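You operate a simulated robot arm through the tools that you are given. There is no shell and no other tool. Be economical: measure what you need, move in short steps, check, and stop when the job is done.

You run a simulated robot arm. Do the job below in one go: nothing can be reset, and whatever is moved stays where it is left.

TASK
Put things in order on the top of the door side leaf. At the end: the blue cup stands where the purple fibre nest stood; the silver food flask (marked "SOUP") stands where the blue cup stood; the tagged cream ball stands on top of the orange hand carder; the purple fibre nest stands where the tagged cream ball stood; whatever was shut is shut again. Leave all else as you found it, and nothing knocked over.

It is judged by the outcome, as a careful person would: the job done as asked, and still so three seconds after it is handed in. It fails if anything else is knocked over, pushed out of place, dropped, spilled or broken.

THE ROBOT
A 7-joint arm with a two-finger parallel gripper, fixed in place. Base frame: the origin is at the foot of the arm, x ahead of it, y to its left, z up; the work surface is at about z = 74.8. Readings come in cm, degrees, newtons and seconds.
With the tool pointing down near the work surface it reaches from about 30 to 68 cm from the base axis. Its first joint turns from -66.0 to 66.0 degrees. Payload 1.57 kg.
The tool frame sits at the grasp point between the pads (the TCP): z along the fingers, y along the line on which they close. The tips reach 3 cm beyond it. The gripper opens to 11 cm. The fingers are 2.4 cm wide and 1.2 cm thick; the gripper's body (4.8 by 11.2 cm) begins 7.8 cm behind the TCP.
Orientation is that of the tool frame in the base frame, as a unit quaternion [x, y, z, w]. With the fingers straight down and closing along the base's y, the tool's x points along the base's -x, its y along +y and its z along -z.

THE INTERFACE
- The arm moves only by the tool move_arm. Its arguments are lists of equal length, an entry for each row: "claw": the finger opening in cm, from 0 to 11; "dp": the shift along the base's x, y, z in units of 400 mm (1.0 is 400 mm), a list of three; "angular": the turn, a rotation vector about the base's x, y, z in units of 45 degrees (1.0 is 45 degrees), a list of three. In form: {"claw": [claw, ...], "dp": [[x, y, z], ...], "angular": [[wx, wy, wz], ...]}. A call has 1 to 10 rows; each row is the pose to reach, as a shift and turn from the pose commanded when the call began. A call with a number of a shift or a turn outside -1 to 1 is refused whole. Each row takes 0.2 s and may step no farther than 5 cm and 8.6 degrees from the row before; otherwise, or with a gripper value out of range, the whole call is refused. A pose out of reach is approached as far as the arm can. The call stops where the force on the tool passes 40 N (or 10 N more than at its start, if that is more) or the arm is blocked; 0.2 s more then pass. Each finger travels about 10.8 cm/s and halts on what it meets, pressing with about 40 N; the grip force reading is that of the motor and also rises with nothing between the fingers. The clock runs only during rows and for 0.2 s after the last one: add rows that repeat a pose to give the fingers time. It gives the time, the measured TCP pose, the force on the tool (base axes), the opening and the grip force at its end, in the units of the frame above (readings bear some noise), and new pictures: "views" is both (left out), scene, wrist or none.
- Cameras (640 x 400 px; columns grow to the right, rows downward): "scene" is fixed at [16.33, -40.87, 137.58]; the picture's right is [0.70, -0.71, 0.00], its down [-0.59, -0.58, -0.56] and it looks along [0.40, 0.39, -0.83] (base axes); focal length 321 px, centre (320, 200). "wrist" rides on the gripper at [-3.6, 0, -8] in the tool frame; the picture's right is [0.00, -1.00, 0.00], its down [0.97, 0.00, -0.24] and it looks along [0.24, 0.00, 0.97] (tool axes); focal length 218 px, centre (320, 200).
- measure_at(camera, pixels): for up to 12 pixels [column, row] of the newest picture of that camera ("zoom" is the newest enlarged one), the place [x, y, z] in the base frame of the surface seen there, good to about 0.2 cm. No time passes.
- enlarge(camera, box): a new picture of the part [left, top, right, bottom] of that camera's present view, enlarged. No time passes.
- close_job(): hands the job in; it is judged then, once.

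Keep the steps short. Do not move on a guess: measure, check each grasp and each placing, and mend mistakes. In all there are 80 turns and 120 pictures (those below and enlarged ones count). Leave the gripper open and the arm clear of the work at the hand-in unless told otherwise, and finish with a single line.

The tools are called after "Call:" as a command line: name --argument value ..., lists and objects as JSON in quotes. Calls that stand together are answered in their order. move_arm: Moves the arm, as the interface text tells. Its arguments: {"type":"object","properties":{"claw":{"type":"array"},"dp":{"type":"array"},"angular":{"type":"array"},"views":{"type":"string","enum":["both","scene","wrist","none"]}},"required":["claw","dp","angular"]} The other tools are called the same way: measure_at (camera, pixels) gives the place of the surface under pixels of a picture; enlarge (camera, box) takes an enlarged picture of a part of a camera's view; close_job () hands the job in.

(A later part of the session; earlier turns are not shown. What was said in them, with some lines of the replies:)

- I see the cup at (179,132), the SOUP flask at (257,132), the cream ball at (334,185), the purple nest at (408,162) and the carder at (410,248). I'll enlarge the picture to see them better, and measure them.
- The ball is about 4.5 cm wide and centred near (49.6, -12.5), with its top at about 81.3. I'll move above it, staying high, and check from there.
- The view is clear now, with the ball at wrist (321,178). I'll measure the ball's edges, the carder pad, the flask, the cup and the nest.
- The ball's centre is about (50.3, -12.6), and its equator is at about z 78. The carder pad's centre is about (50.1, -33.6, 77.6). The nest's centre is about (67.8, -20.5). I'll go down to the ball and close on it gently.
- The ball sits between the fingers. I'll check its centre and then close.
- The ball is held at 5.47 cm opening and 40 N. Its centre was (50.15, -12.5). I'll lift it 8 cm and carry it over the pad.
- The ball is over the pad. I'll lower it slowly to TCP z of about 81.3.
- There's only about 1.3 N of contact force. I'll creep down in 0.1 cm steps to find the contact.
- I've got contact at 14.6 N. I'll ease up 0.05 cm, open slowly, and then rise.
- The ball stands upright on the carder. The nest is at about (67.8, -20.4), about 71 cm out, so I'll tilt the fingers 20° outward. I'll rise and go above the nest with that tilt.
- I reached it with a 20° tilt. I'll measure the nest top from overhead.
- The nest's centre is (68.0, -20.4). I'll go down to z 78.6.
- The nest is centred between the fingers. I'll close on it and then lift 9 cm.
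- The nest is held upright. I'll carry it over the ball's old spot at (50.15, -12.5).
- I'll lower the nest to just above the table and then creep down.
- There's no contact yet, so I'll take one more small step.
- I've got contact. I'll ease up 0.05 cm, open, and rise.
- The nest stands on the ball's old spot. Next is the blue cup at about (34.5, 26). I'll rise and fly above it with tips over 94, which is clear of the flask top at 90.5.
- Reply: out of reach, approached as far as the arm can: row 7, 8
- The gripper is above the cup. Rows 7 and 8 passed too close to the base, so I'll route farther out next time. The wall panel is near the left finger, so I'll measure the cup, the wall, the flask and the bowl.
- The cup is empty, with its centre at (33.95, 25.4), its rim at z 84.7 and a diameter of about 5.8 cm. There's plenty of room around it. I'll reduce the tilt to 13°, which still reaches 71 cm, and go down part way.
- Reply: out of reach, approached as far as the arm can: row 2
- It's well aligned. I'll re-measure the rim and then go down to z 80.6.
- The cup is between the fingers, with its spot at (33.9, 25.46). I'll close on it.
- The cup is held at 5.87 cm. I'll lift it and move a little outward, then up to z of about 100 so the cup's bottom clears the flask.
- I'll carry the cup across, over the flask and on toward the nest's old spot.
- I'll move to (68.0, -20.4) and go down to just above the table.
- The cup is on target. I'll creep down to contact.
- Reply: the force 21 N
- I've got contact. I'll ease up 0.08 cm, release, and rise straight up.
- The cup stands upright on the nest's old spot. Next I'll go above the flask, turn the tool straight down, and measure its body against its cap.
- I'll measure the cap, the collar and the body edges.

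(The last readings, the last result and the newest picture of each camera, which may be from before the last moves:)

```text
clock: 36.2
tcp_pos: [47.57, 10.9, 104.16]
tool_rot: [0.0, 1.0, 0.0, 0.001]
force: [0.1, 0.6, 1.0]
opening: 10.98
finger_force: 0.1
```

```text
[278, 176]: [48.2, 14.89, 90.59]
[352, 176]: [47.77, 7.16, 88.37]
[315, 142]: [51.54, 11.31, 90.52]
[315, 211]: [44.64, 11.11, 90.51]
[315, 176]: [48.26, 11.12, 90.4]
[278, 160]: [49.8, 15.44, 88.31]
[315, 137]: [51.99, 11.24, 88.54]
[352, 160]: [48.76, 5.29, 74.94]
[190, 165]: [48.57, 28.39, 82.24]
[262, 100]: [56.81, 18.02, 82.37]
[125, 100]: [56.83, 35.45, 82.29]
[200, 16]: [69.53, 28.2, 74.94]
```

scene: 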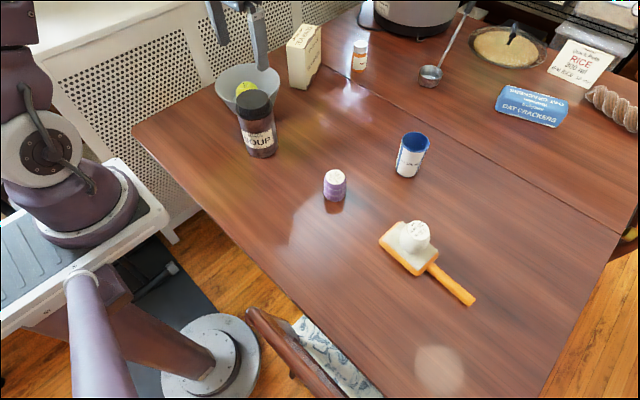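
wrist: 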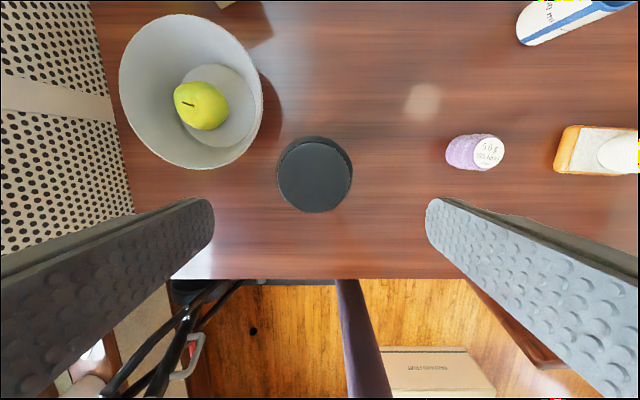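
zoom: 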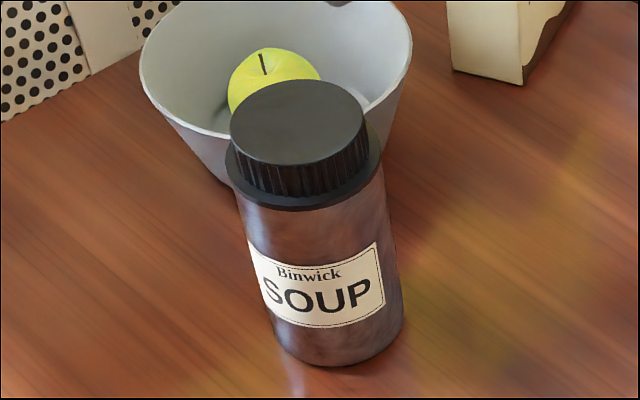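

The cap is 7 cm wide with its top at z 90.5. The collar is 8.2 cm wide at z 87.5 to 88.4, and the body is about 7.9 cm, all centred at (48.1, 11.2). Straight fingers would pinch the collar, so I'll tilt 30° toward the base to have the pads meet only the body. I'll test that tilt above the flask first.

Call:
move_arm --claw '[11, 11, 11, 11, 11, 11]' --dp '[[0.01, 0.01, 0], [0.02, 0.01, 0], [0.03, 0.01, 0], [0.035, 0.01, 0], [0.035, 0.01, -0.04], [0.035, 0.01, -0.07]]' --angular '[[0, 0.17, 0], [0, 0.34, 0], [0, 0.51, 0], [0, 0.667, 0], [0, 0.667, 0], [0, 0.667, 0]]'

```text
clock: 37.6
tcp_pos: [48.85, 11.3, 101.1]
tool_rot: [0.0, 0.966, -0.001, -0.26]
force: [0.3, 0.1, -0.5]
opening: 10.99
finger_force: 0.1
```

scene: 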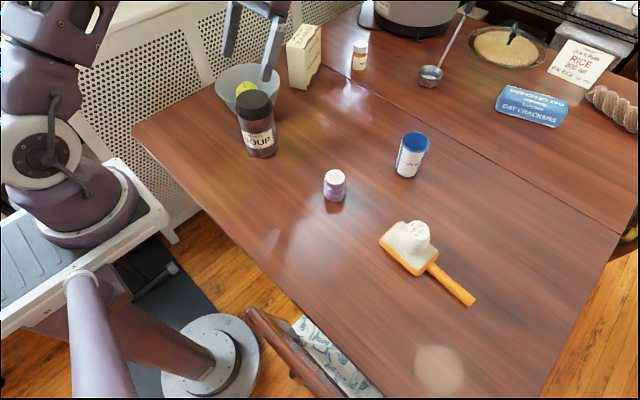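
wrist: 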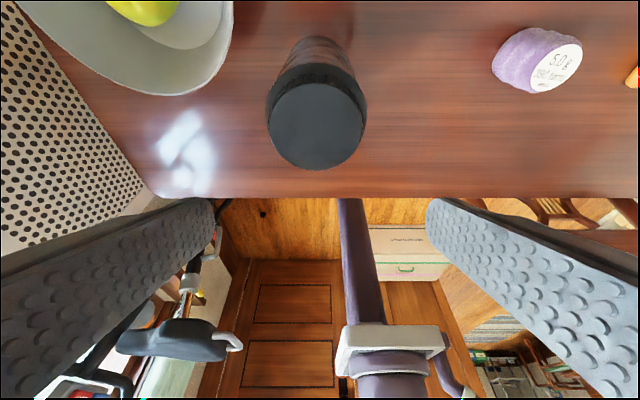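

The tilt is reachable. I'll re-measure the flask's centre from this view before going down.

Call:
measure_at --camera "wrist" --pixels '[[272, 120], [362, 120], [316, 85], [316, 165], [316, 125], [268, 100], [365, 98], [288, 50], [350, 50]]'

```text
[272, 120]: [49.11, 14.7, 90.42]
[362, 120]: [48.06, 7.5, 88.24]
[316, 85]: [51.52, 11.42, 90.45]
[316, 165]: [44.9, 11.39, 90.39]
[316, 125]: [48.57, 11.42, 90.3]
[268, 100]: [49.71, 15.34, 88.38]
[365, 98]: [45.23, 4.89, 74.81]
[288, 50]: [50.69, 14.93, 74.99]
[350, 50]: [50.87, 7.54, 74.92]
```

It's centred at (48.2, 11.2). I'll go down to z 90 first and look.

Call:
move_arm --claw '[11, 11, 11]' --dp '[[0, 0, -0.1], [0, 0, -0.2], [0, 0, -0.275]]' --angular '[[0, 0, 0], [0, 0, 0], [0, 0, 0]]'

```text
clock: 38.4
tcp_pos: [48.93, 11.25, 89.86]
tool_rot: [0.001, 0.966, 0.0, -0.259]
force: [0.1, 0.5, 0.3]
opening: 11.01
finger_force: 0.0
```

scene: 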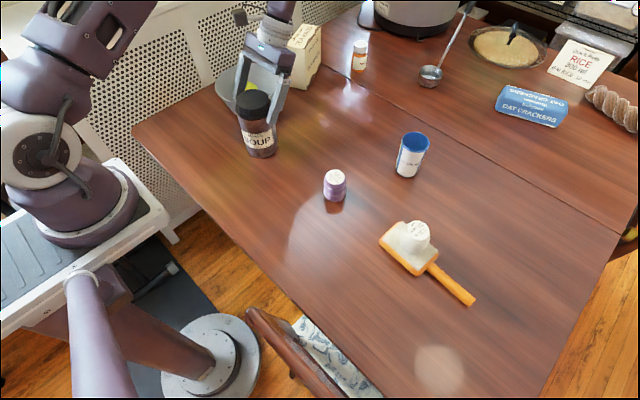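
wrist: 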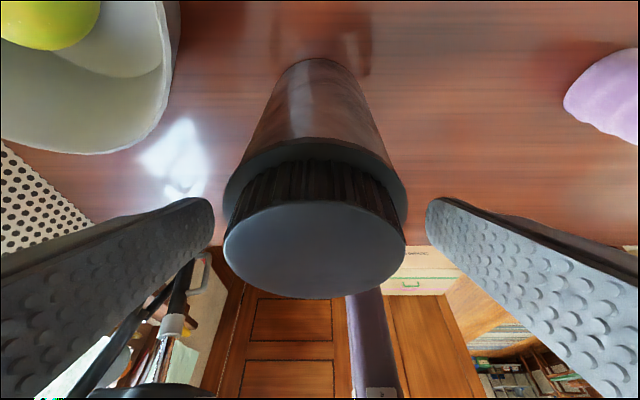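

It's well centred with clear gaps on both sides. I'll go down to z 83.9.

Call:
move_arm --claw '[11, 11, 11, 11]' --dp '[[0, 0, -0.06], [0, 0, -0.11], [0, 0, -0.149], [0, 0, -0.149]]' --angular '[[0, 0, 0], [0, 0, 0], [0, 0, 0], [0, 0, 0]]'

Call:
enlarge --camera "scene" --box '[200, 50, 320, 170]'

```text
clock: 39.4
tcp_pos: [48.92, 11.26, 83.97]
tool_rot: [-0.001, 0.966, 0.001, -0.26]
force: [-0.1, 0.0, 0.3]
opening: 11.02
finger_force: 0.1
```

scene: 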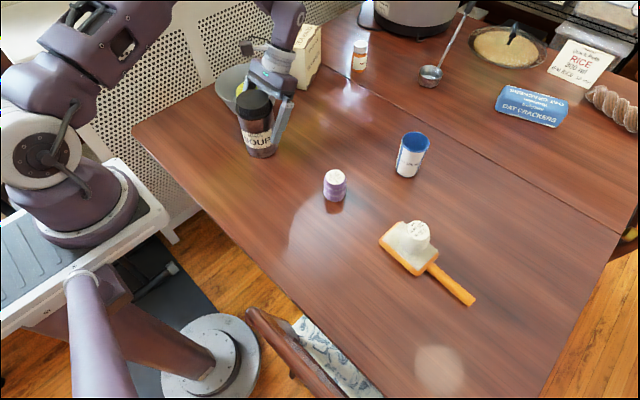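
wrist: 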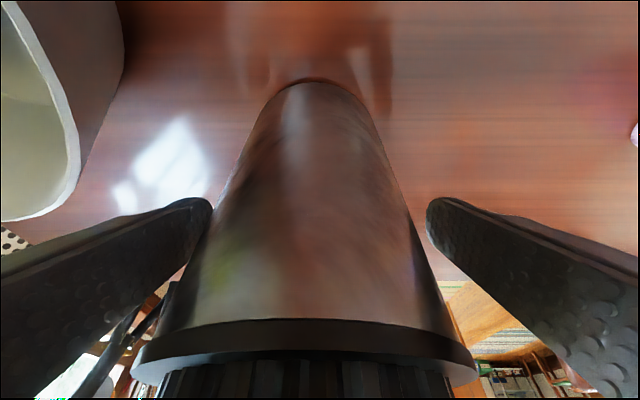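

```text
3.33 times, centred on (260, 110) of scene
```

zoom: 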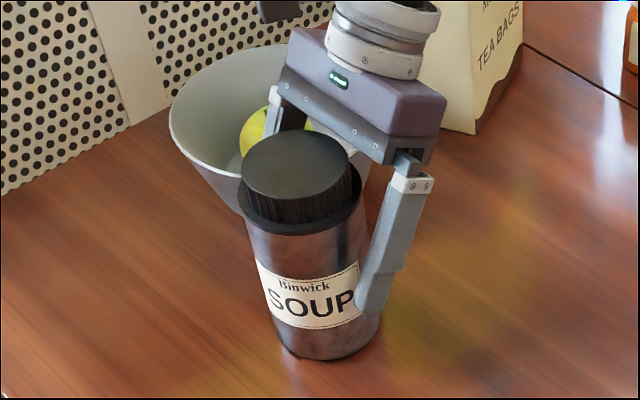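

The fingers straddle the body below the collar, and the flask sits about 0.2 cm to +y. I'll shift that much and close slowly.

Call:
move_arm --claw '[11, 10, 9, 8.4, 8, 7.5, 7, 7]' --dp '[[0, 0.005, 0], [0, 0.005, 0], [0, 0.005, 0], [0, 0.005, 0], [0, 0.005, 0], [0, 0.005, 0], [0, 0.005, 0], [0, 0.005, 0]]' --angular '[[0, 0, 0], [0, 0, 0], [0, 0, 0], [0, 0, 0], [0, 0, 0], [0, 0, 0], [0, 0, 0], [0, 0, 0]]'

Call:
enlarge --camera "scene" --box '[200, 50, 320, 170]'

```text
clock: 41.2
tcp_pos: [48.85, 11.42, 84.01]
tool_rot: [0.0, 0.966, 0.0, -0.259]
force: [0.0, -0.2, 0.1]
opening: 8.32
finger_force: 39.6
```

scene: 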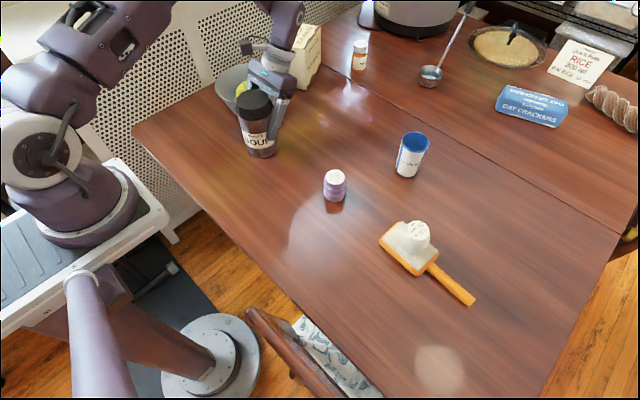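
wrist: 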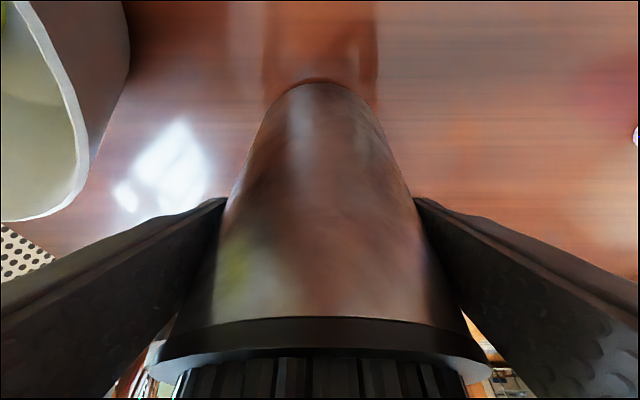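

```text
3.33 times, centred on (260, 110) of scene
```

zoom: 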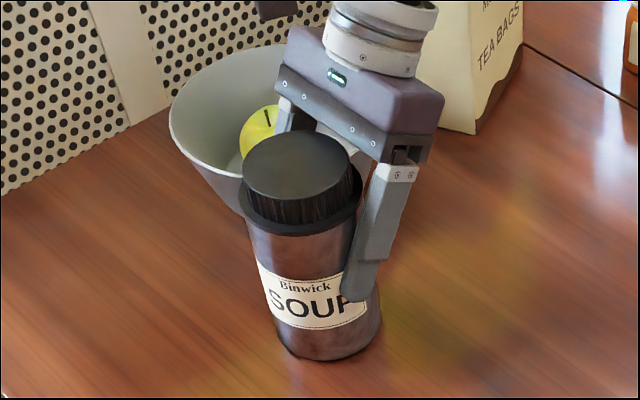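

It's gripped at 8.32 cm. I'll do a trial lift of 1.5 cm and check.

Call:
move_arm --claw '[7, 7, 7, 7]' --dp '[[0, 0, 0.0125], [0, 0, 0.025], [0, 0, 0.0375], [0, 0, 0.0375]]' --angular '[[0, 0, 0], [0, 0, 0], [0, 0, 0], [0, 0, 0]]'

Call:
enlarge --camera "scene" --box '[200, 50, 320, 170]'

Call:
measure_at --camera "zoom" --pixels '[[248, 160], [345, 155], [295, 132], [295, 190], [296, 162]]'

```text
clock: 42.2
tcp_pos: [48.93, 11.38, 85.61]
tool_rot: [-0.001, 0.966, -0.001, -0.258]
force: [-0.3, 0.2, -3.9]
opening: 8.34
finger_force: 40.0
```

scene: 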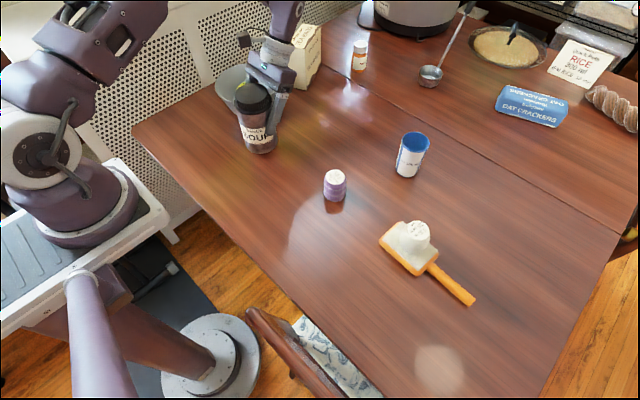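
wrist: 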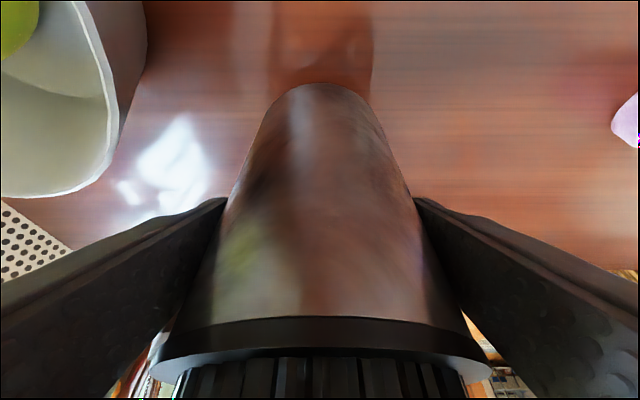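

```text
3.33 times, centred on (260, 110) of scene
```

zoom: 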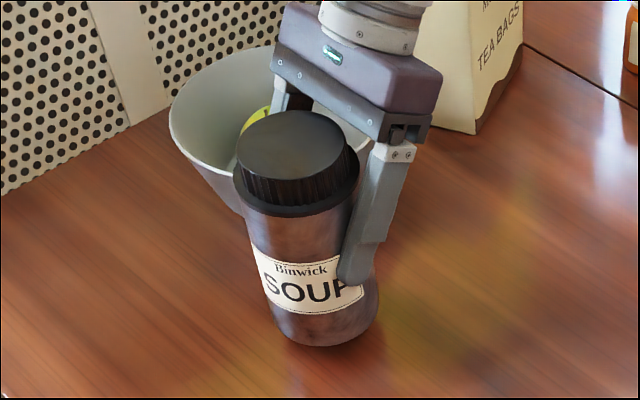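

```text
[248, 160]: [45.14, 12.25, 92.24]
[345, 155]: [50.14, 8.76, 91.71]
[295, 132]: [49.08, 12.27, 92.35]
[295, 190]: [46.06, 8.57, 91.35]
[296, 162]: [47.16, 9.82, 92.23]
```

It's held firmly and upright, at about 0.4 kg. I'll lift 2 cm more and carry it along a straight, clear line to the cup's old spot, TCP target (34.6, 25.46).

Call:
move_arm --claw '[7, 7, 7, 7, 7, 7, 7, 7]' --dp '[[0, 0, 0.05], [-0.06, 0.059, 0.05], [-0.12, 0.118, 0.05], [-0.18, 0.177, 0.05], [-0.24, 0.236, 0.05], [-0.3, 0.295, 0.05], [-0.3575, 0.3515, 0.05], [-0.3575, 0.3515, 0.05]]' --angular '[[0, 0, 0], [0, 0, 0], [0, 0, 0], [0, 0, 0], [0, 0, 0], [0, 0, 0], [0, 0, 0], [0, 0, 0]]'

```text
clock: 44.0
tcp_pos: [34.29, 25.38, 87.77]
tool_rot: [-0.001, 0.966, 0.0, -0.26]
force: [0.2, -0.1, -3.7]
opening: 8.37
finger_force: 39.9
```

scene: 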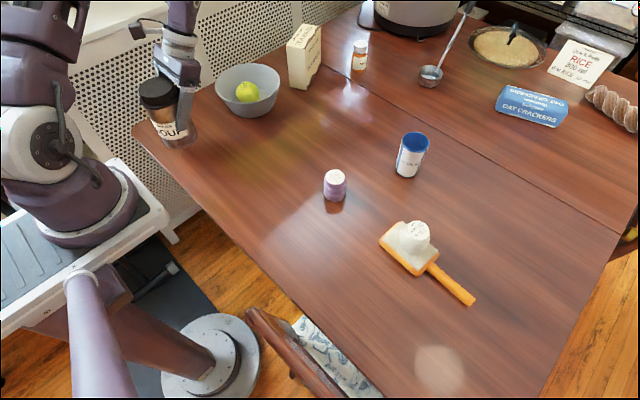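
wrist: 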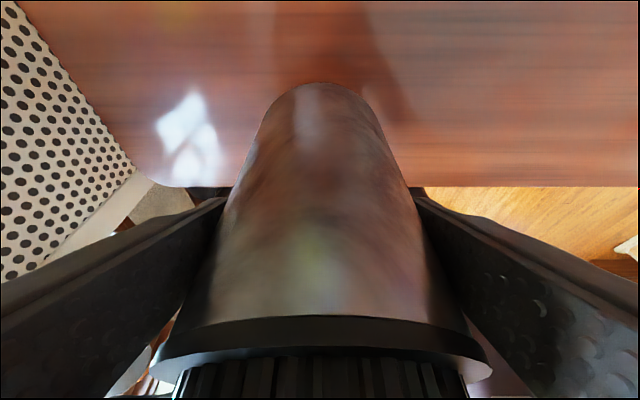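

It arrived without trouble. I'll check where the cap centre is.

Call:
enlarge --camera "scene" --box '[110, 50, 230, 170]'

Call:
measure_at --camera "scene" --pixels '[[141, 93], [174, 92], [156, 79], [158, 106], [157, 92], [170, 147], [160, 140], [185, 145]]'

```text
3.33 times, centred on (170, 110) of scene
```

zoom: 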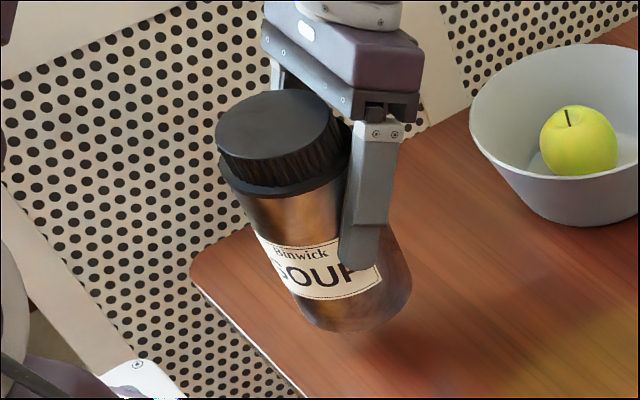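

```text
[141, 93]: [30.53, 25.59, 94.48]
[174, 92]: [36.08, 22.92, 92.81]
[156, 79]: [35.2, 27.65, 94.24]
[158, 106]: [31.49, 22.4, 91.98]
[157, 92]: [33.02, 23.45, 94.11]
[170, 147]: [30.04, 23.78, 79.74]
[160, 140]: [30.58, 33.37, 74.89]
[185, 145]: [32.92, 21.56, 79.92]
```

Call:
measure_at --camera "zoom" --pixels '[[218, 128], [330, 115], [285, 92], [262, 157], [240, 105], [310, 145], [275, 125]]'

```text
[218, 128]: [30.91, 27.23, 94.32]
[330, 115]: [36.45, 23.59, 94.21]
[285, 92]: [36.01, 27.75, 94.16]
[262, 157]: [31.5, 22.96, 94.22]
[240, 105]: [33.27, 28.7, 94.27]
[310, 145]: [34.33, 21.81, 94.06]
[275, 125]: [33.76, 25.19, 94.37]
```

The cap is level and centred at (33.75, 25.35), against a target of (33.9, 25.46). I'll nudge it and lower to just above the table.

Call:
move_arm --claw '[7, 7, 7, 7]' --dp '[[0.004, 0.003, -0.03], [0.004, 0.003, -0.06], [0.004, 0.003, -0.082], [0.004, 0.003, -0.082]]' --angular '[[0, 0, 0], [0, 0, 0], [0, 0, 0], [0, 0, 0]]' --views "none"

Call:
move_arm --claw '[7, 7]' --dp '[[0, 0, -0.0025], [0, 0, -0.0025]]' --angular '[[0, 0, 0], [0, 0, 0]]' --views "none"

```text
clock: 45.0
tcp_pos: [34.75, 25.45, 84.35]
tool_rot: [0.0, 0.966, -0.001, -0.259]
force: [0.1, 0.9, -2.8]
opening: 8.34
finger_force: 40.1
```

```text
clock: 45.6
tcp_pos: [34.72, 25.56, 84.17]
tool_rot: [0.001, 0.966, 0.001, -0.259]
force: [0.7, -0.6, -2.2]
opening: 8.31
finger_force: 40.1
```

There's no contact yet. I'll take smaller steps.

Call:
move_arm --claw '[7, 7]' --dp '[[0, 0, -0.002], [0, 0, -0.002]]' --angular '[[0, 0, 0], [0, 0, 0]]' --views "none"

Call:
move_arm --claw '[7, 7]' --dp '[[0, 0, -0.0015], [0, 0, -0.0015]]' --angular '[[0, 0, 0], [0, 0, 0]]' --views "none"

```text
clock: 46.2
tcp_pos: [34.77, 25.53, 84.13]
tool_rot: [0.0, 0.966, 0.0, -0.259]
force: [1.1, -0.8, -3.5]
opening: 8.3
finger_force: 40.0
```

```text
clock: 46.8
tcp_pos: [34.72, 25.64, 84.16]
tool_rot: [0.0, 0.966, 0.0, -0.259]
force: [-0.3, 0.4, -3.3]
opening: 8.33
finger_force: 40.1
```

Call:
move_arm --claw '[7, 7]' --dp '[[0, 0, -0.002], [0, 0, -0.002]]' --angular '[[0, 0, 0], [0, 0, 0]]' --views "none"

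Call:
move_arm --claw '[7, 7]' --dp '[[0, 0, -0.0015], [0, 0, -0.0015]]' --angular '[[0, 0, 0], [0, 0, 0]]' --views "scene"

```text
clock: 47.4
tcp_pos: [34.74, 25.62, 84.01]
tool_rot: [-0.001, 0.966, -0.001, -0.259]
force: [-0.1, -0.8, -3.1]
opening: 8.32
finger_force: 40.1
```

```text
clock: 48.0
tcp_pos: [34.75, 25.54, 84.0]
tool_rot: [0.0, 0.966, -0.001, -0.259]
force: [2.2, 0.9, 10.5]
opening: 8.34
finger_force: 40.1
```

scene: 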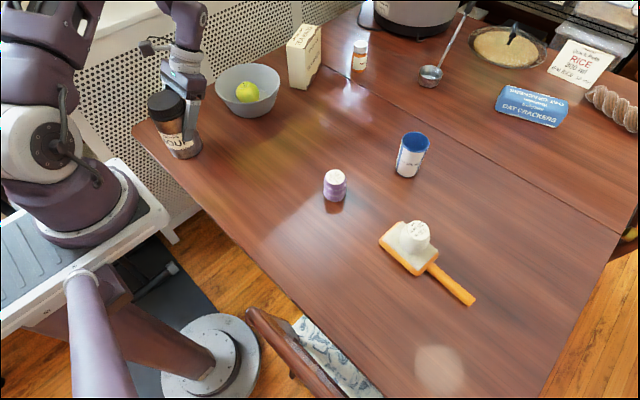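

I've got contact, with the net force up by about 14 N. I'll ease off, open fully, and rise straight up.

Call:
move_arm --claw '[7, 8.4, 9, 10, 11, 11, 11, 11, 11, 11]' --dp '[[0, 0, 0.001], [0, 0, 0.001], [0, 0, 0.001], [0, 0, 0.001], [0, 0, 0.001], [0, 0, 0.001], [0, 0, 0.08], [0, 0, 0.18], [0, 0, 0.28], [0, 0, 0.36]]' --angular '[[0, 0, 0], [0, 0, 0], [0, 0, 0], [0, 0, 0], [0, 0, 0], [0, 0, 0], [0, 0, 0], [0, 0, 0], [0, 0, 0], [0, 0, 0]]'

```text
clock: 50.2
tcp_pos: [34.8, 25.46, 98.23]
tool_rot: [-0.001, 0.966, -0.001, -0.26]
force: [-0.3, 0.3, -0.3]
opening: 11.01
finger_force: 0.0
```

scene: 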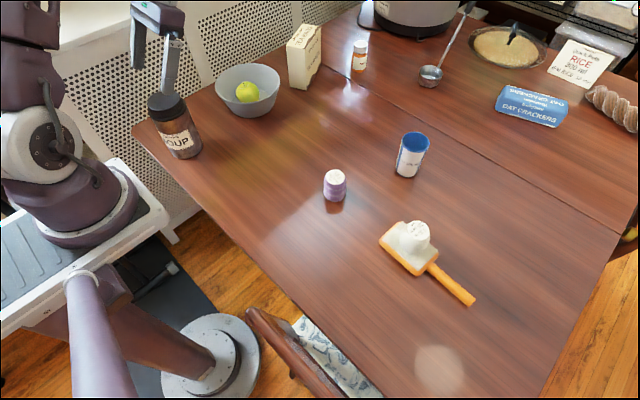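
wrist: 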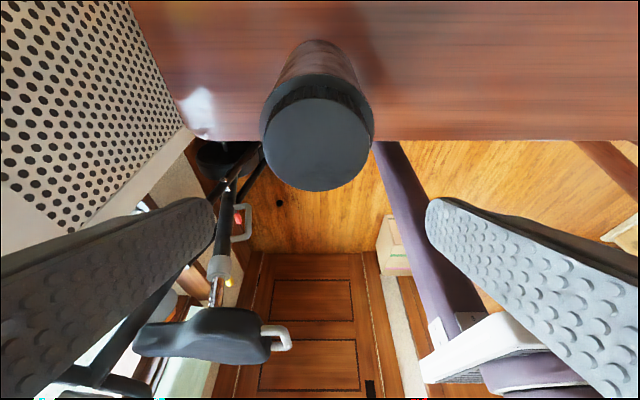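

The flask stands upright. I'll measure the final spots, then move the arm up and aside.

Call:
measure_at --camera "wrist" --pixels '[[266, 143], [371, 143], [318, 101], [318, 188]]'

Call:
move_arm --claw '[11, 11, 11, 11, 11, 11, 11, 11]' --dp '[[0, 0, 0.1], [0.05, -0.05, 0.12], [0.1, -0.13, 0.12], [0.15, -0.22, 0.12], [0.18, -0.31, 0.12], [0.2, -0.4, 0.12], [0.2, -0.5, 0.12], [0.2, -0.5, 0.12]]' --angular '[[0, 0, 0], [0, 0, 0], [0, -0.15, 0], [0, -0.3, 0], [0, -0.45, 0], [0, -0.6, 0], [0, -0.667, 0], [0, -0.667, 0]]'

Call:
enlarge --camera "scene" --box '[120, 70, 480, 310]'

```text
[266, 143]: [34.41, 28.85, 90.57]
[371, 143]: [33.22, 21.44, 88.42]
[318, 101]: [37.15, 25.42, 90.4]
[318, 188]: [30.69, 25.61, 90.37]
```

```text
clock: 52.0
tcp_pos: [42.91, 5.45, 103.28]
tool_rot: [0.0, 1.0, 0.0, 0.0]
force: [0.2, 0.3, -0.5]
opening: 11.01
finger_force: 0.0
```

scene: 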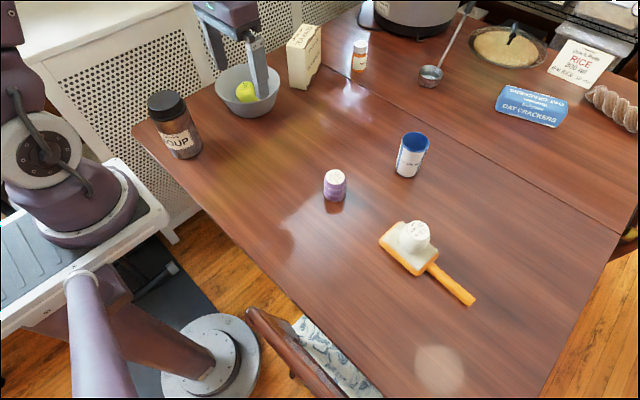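
wrist: 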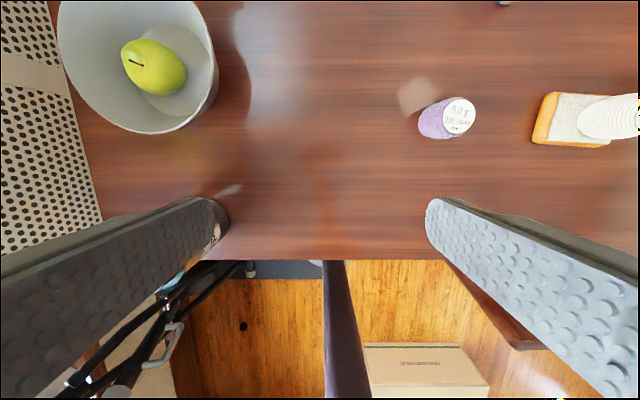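

```text
1.67 times, centred on (300, 190) of scene
```

zoom: 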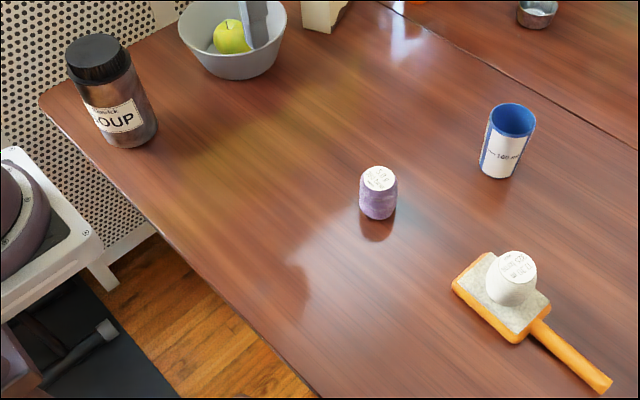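

The flask is at (33.9, 25.5), and the cup, the nest and the ball on the carder are all upright. Nothing else has moved, the gripper is open, and the arm is clear. I'll hand it in.

Call:
close_job

```text
The job is handed in.
```

Job handed in: the blue cup stands where the nest stood, the SOUP flask where the cup stood, the nest where the ball stood, and the ball on the orange carder, with the flask's cap never opened and nothing else moved.
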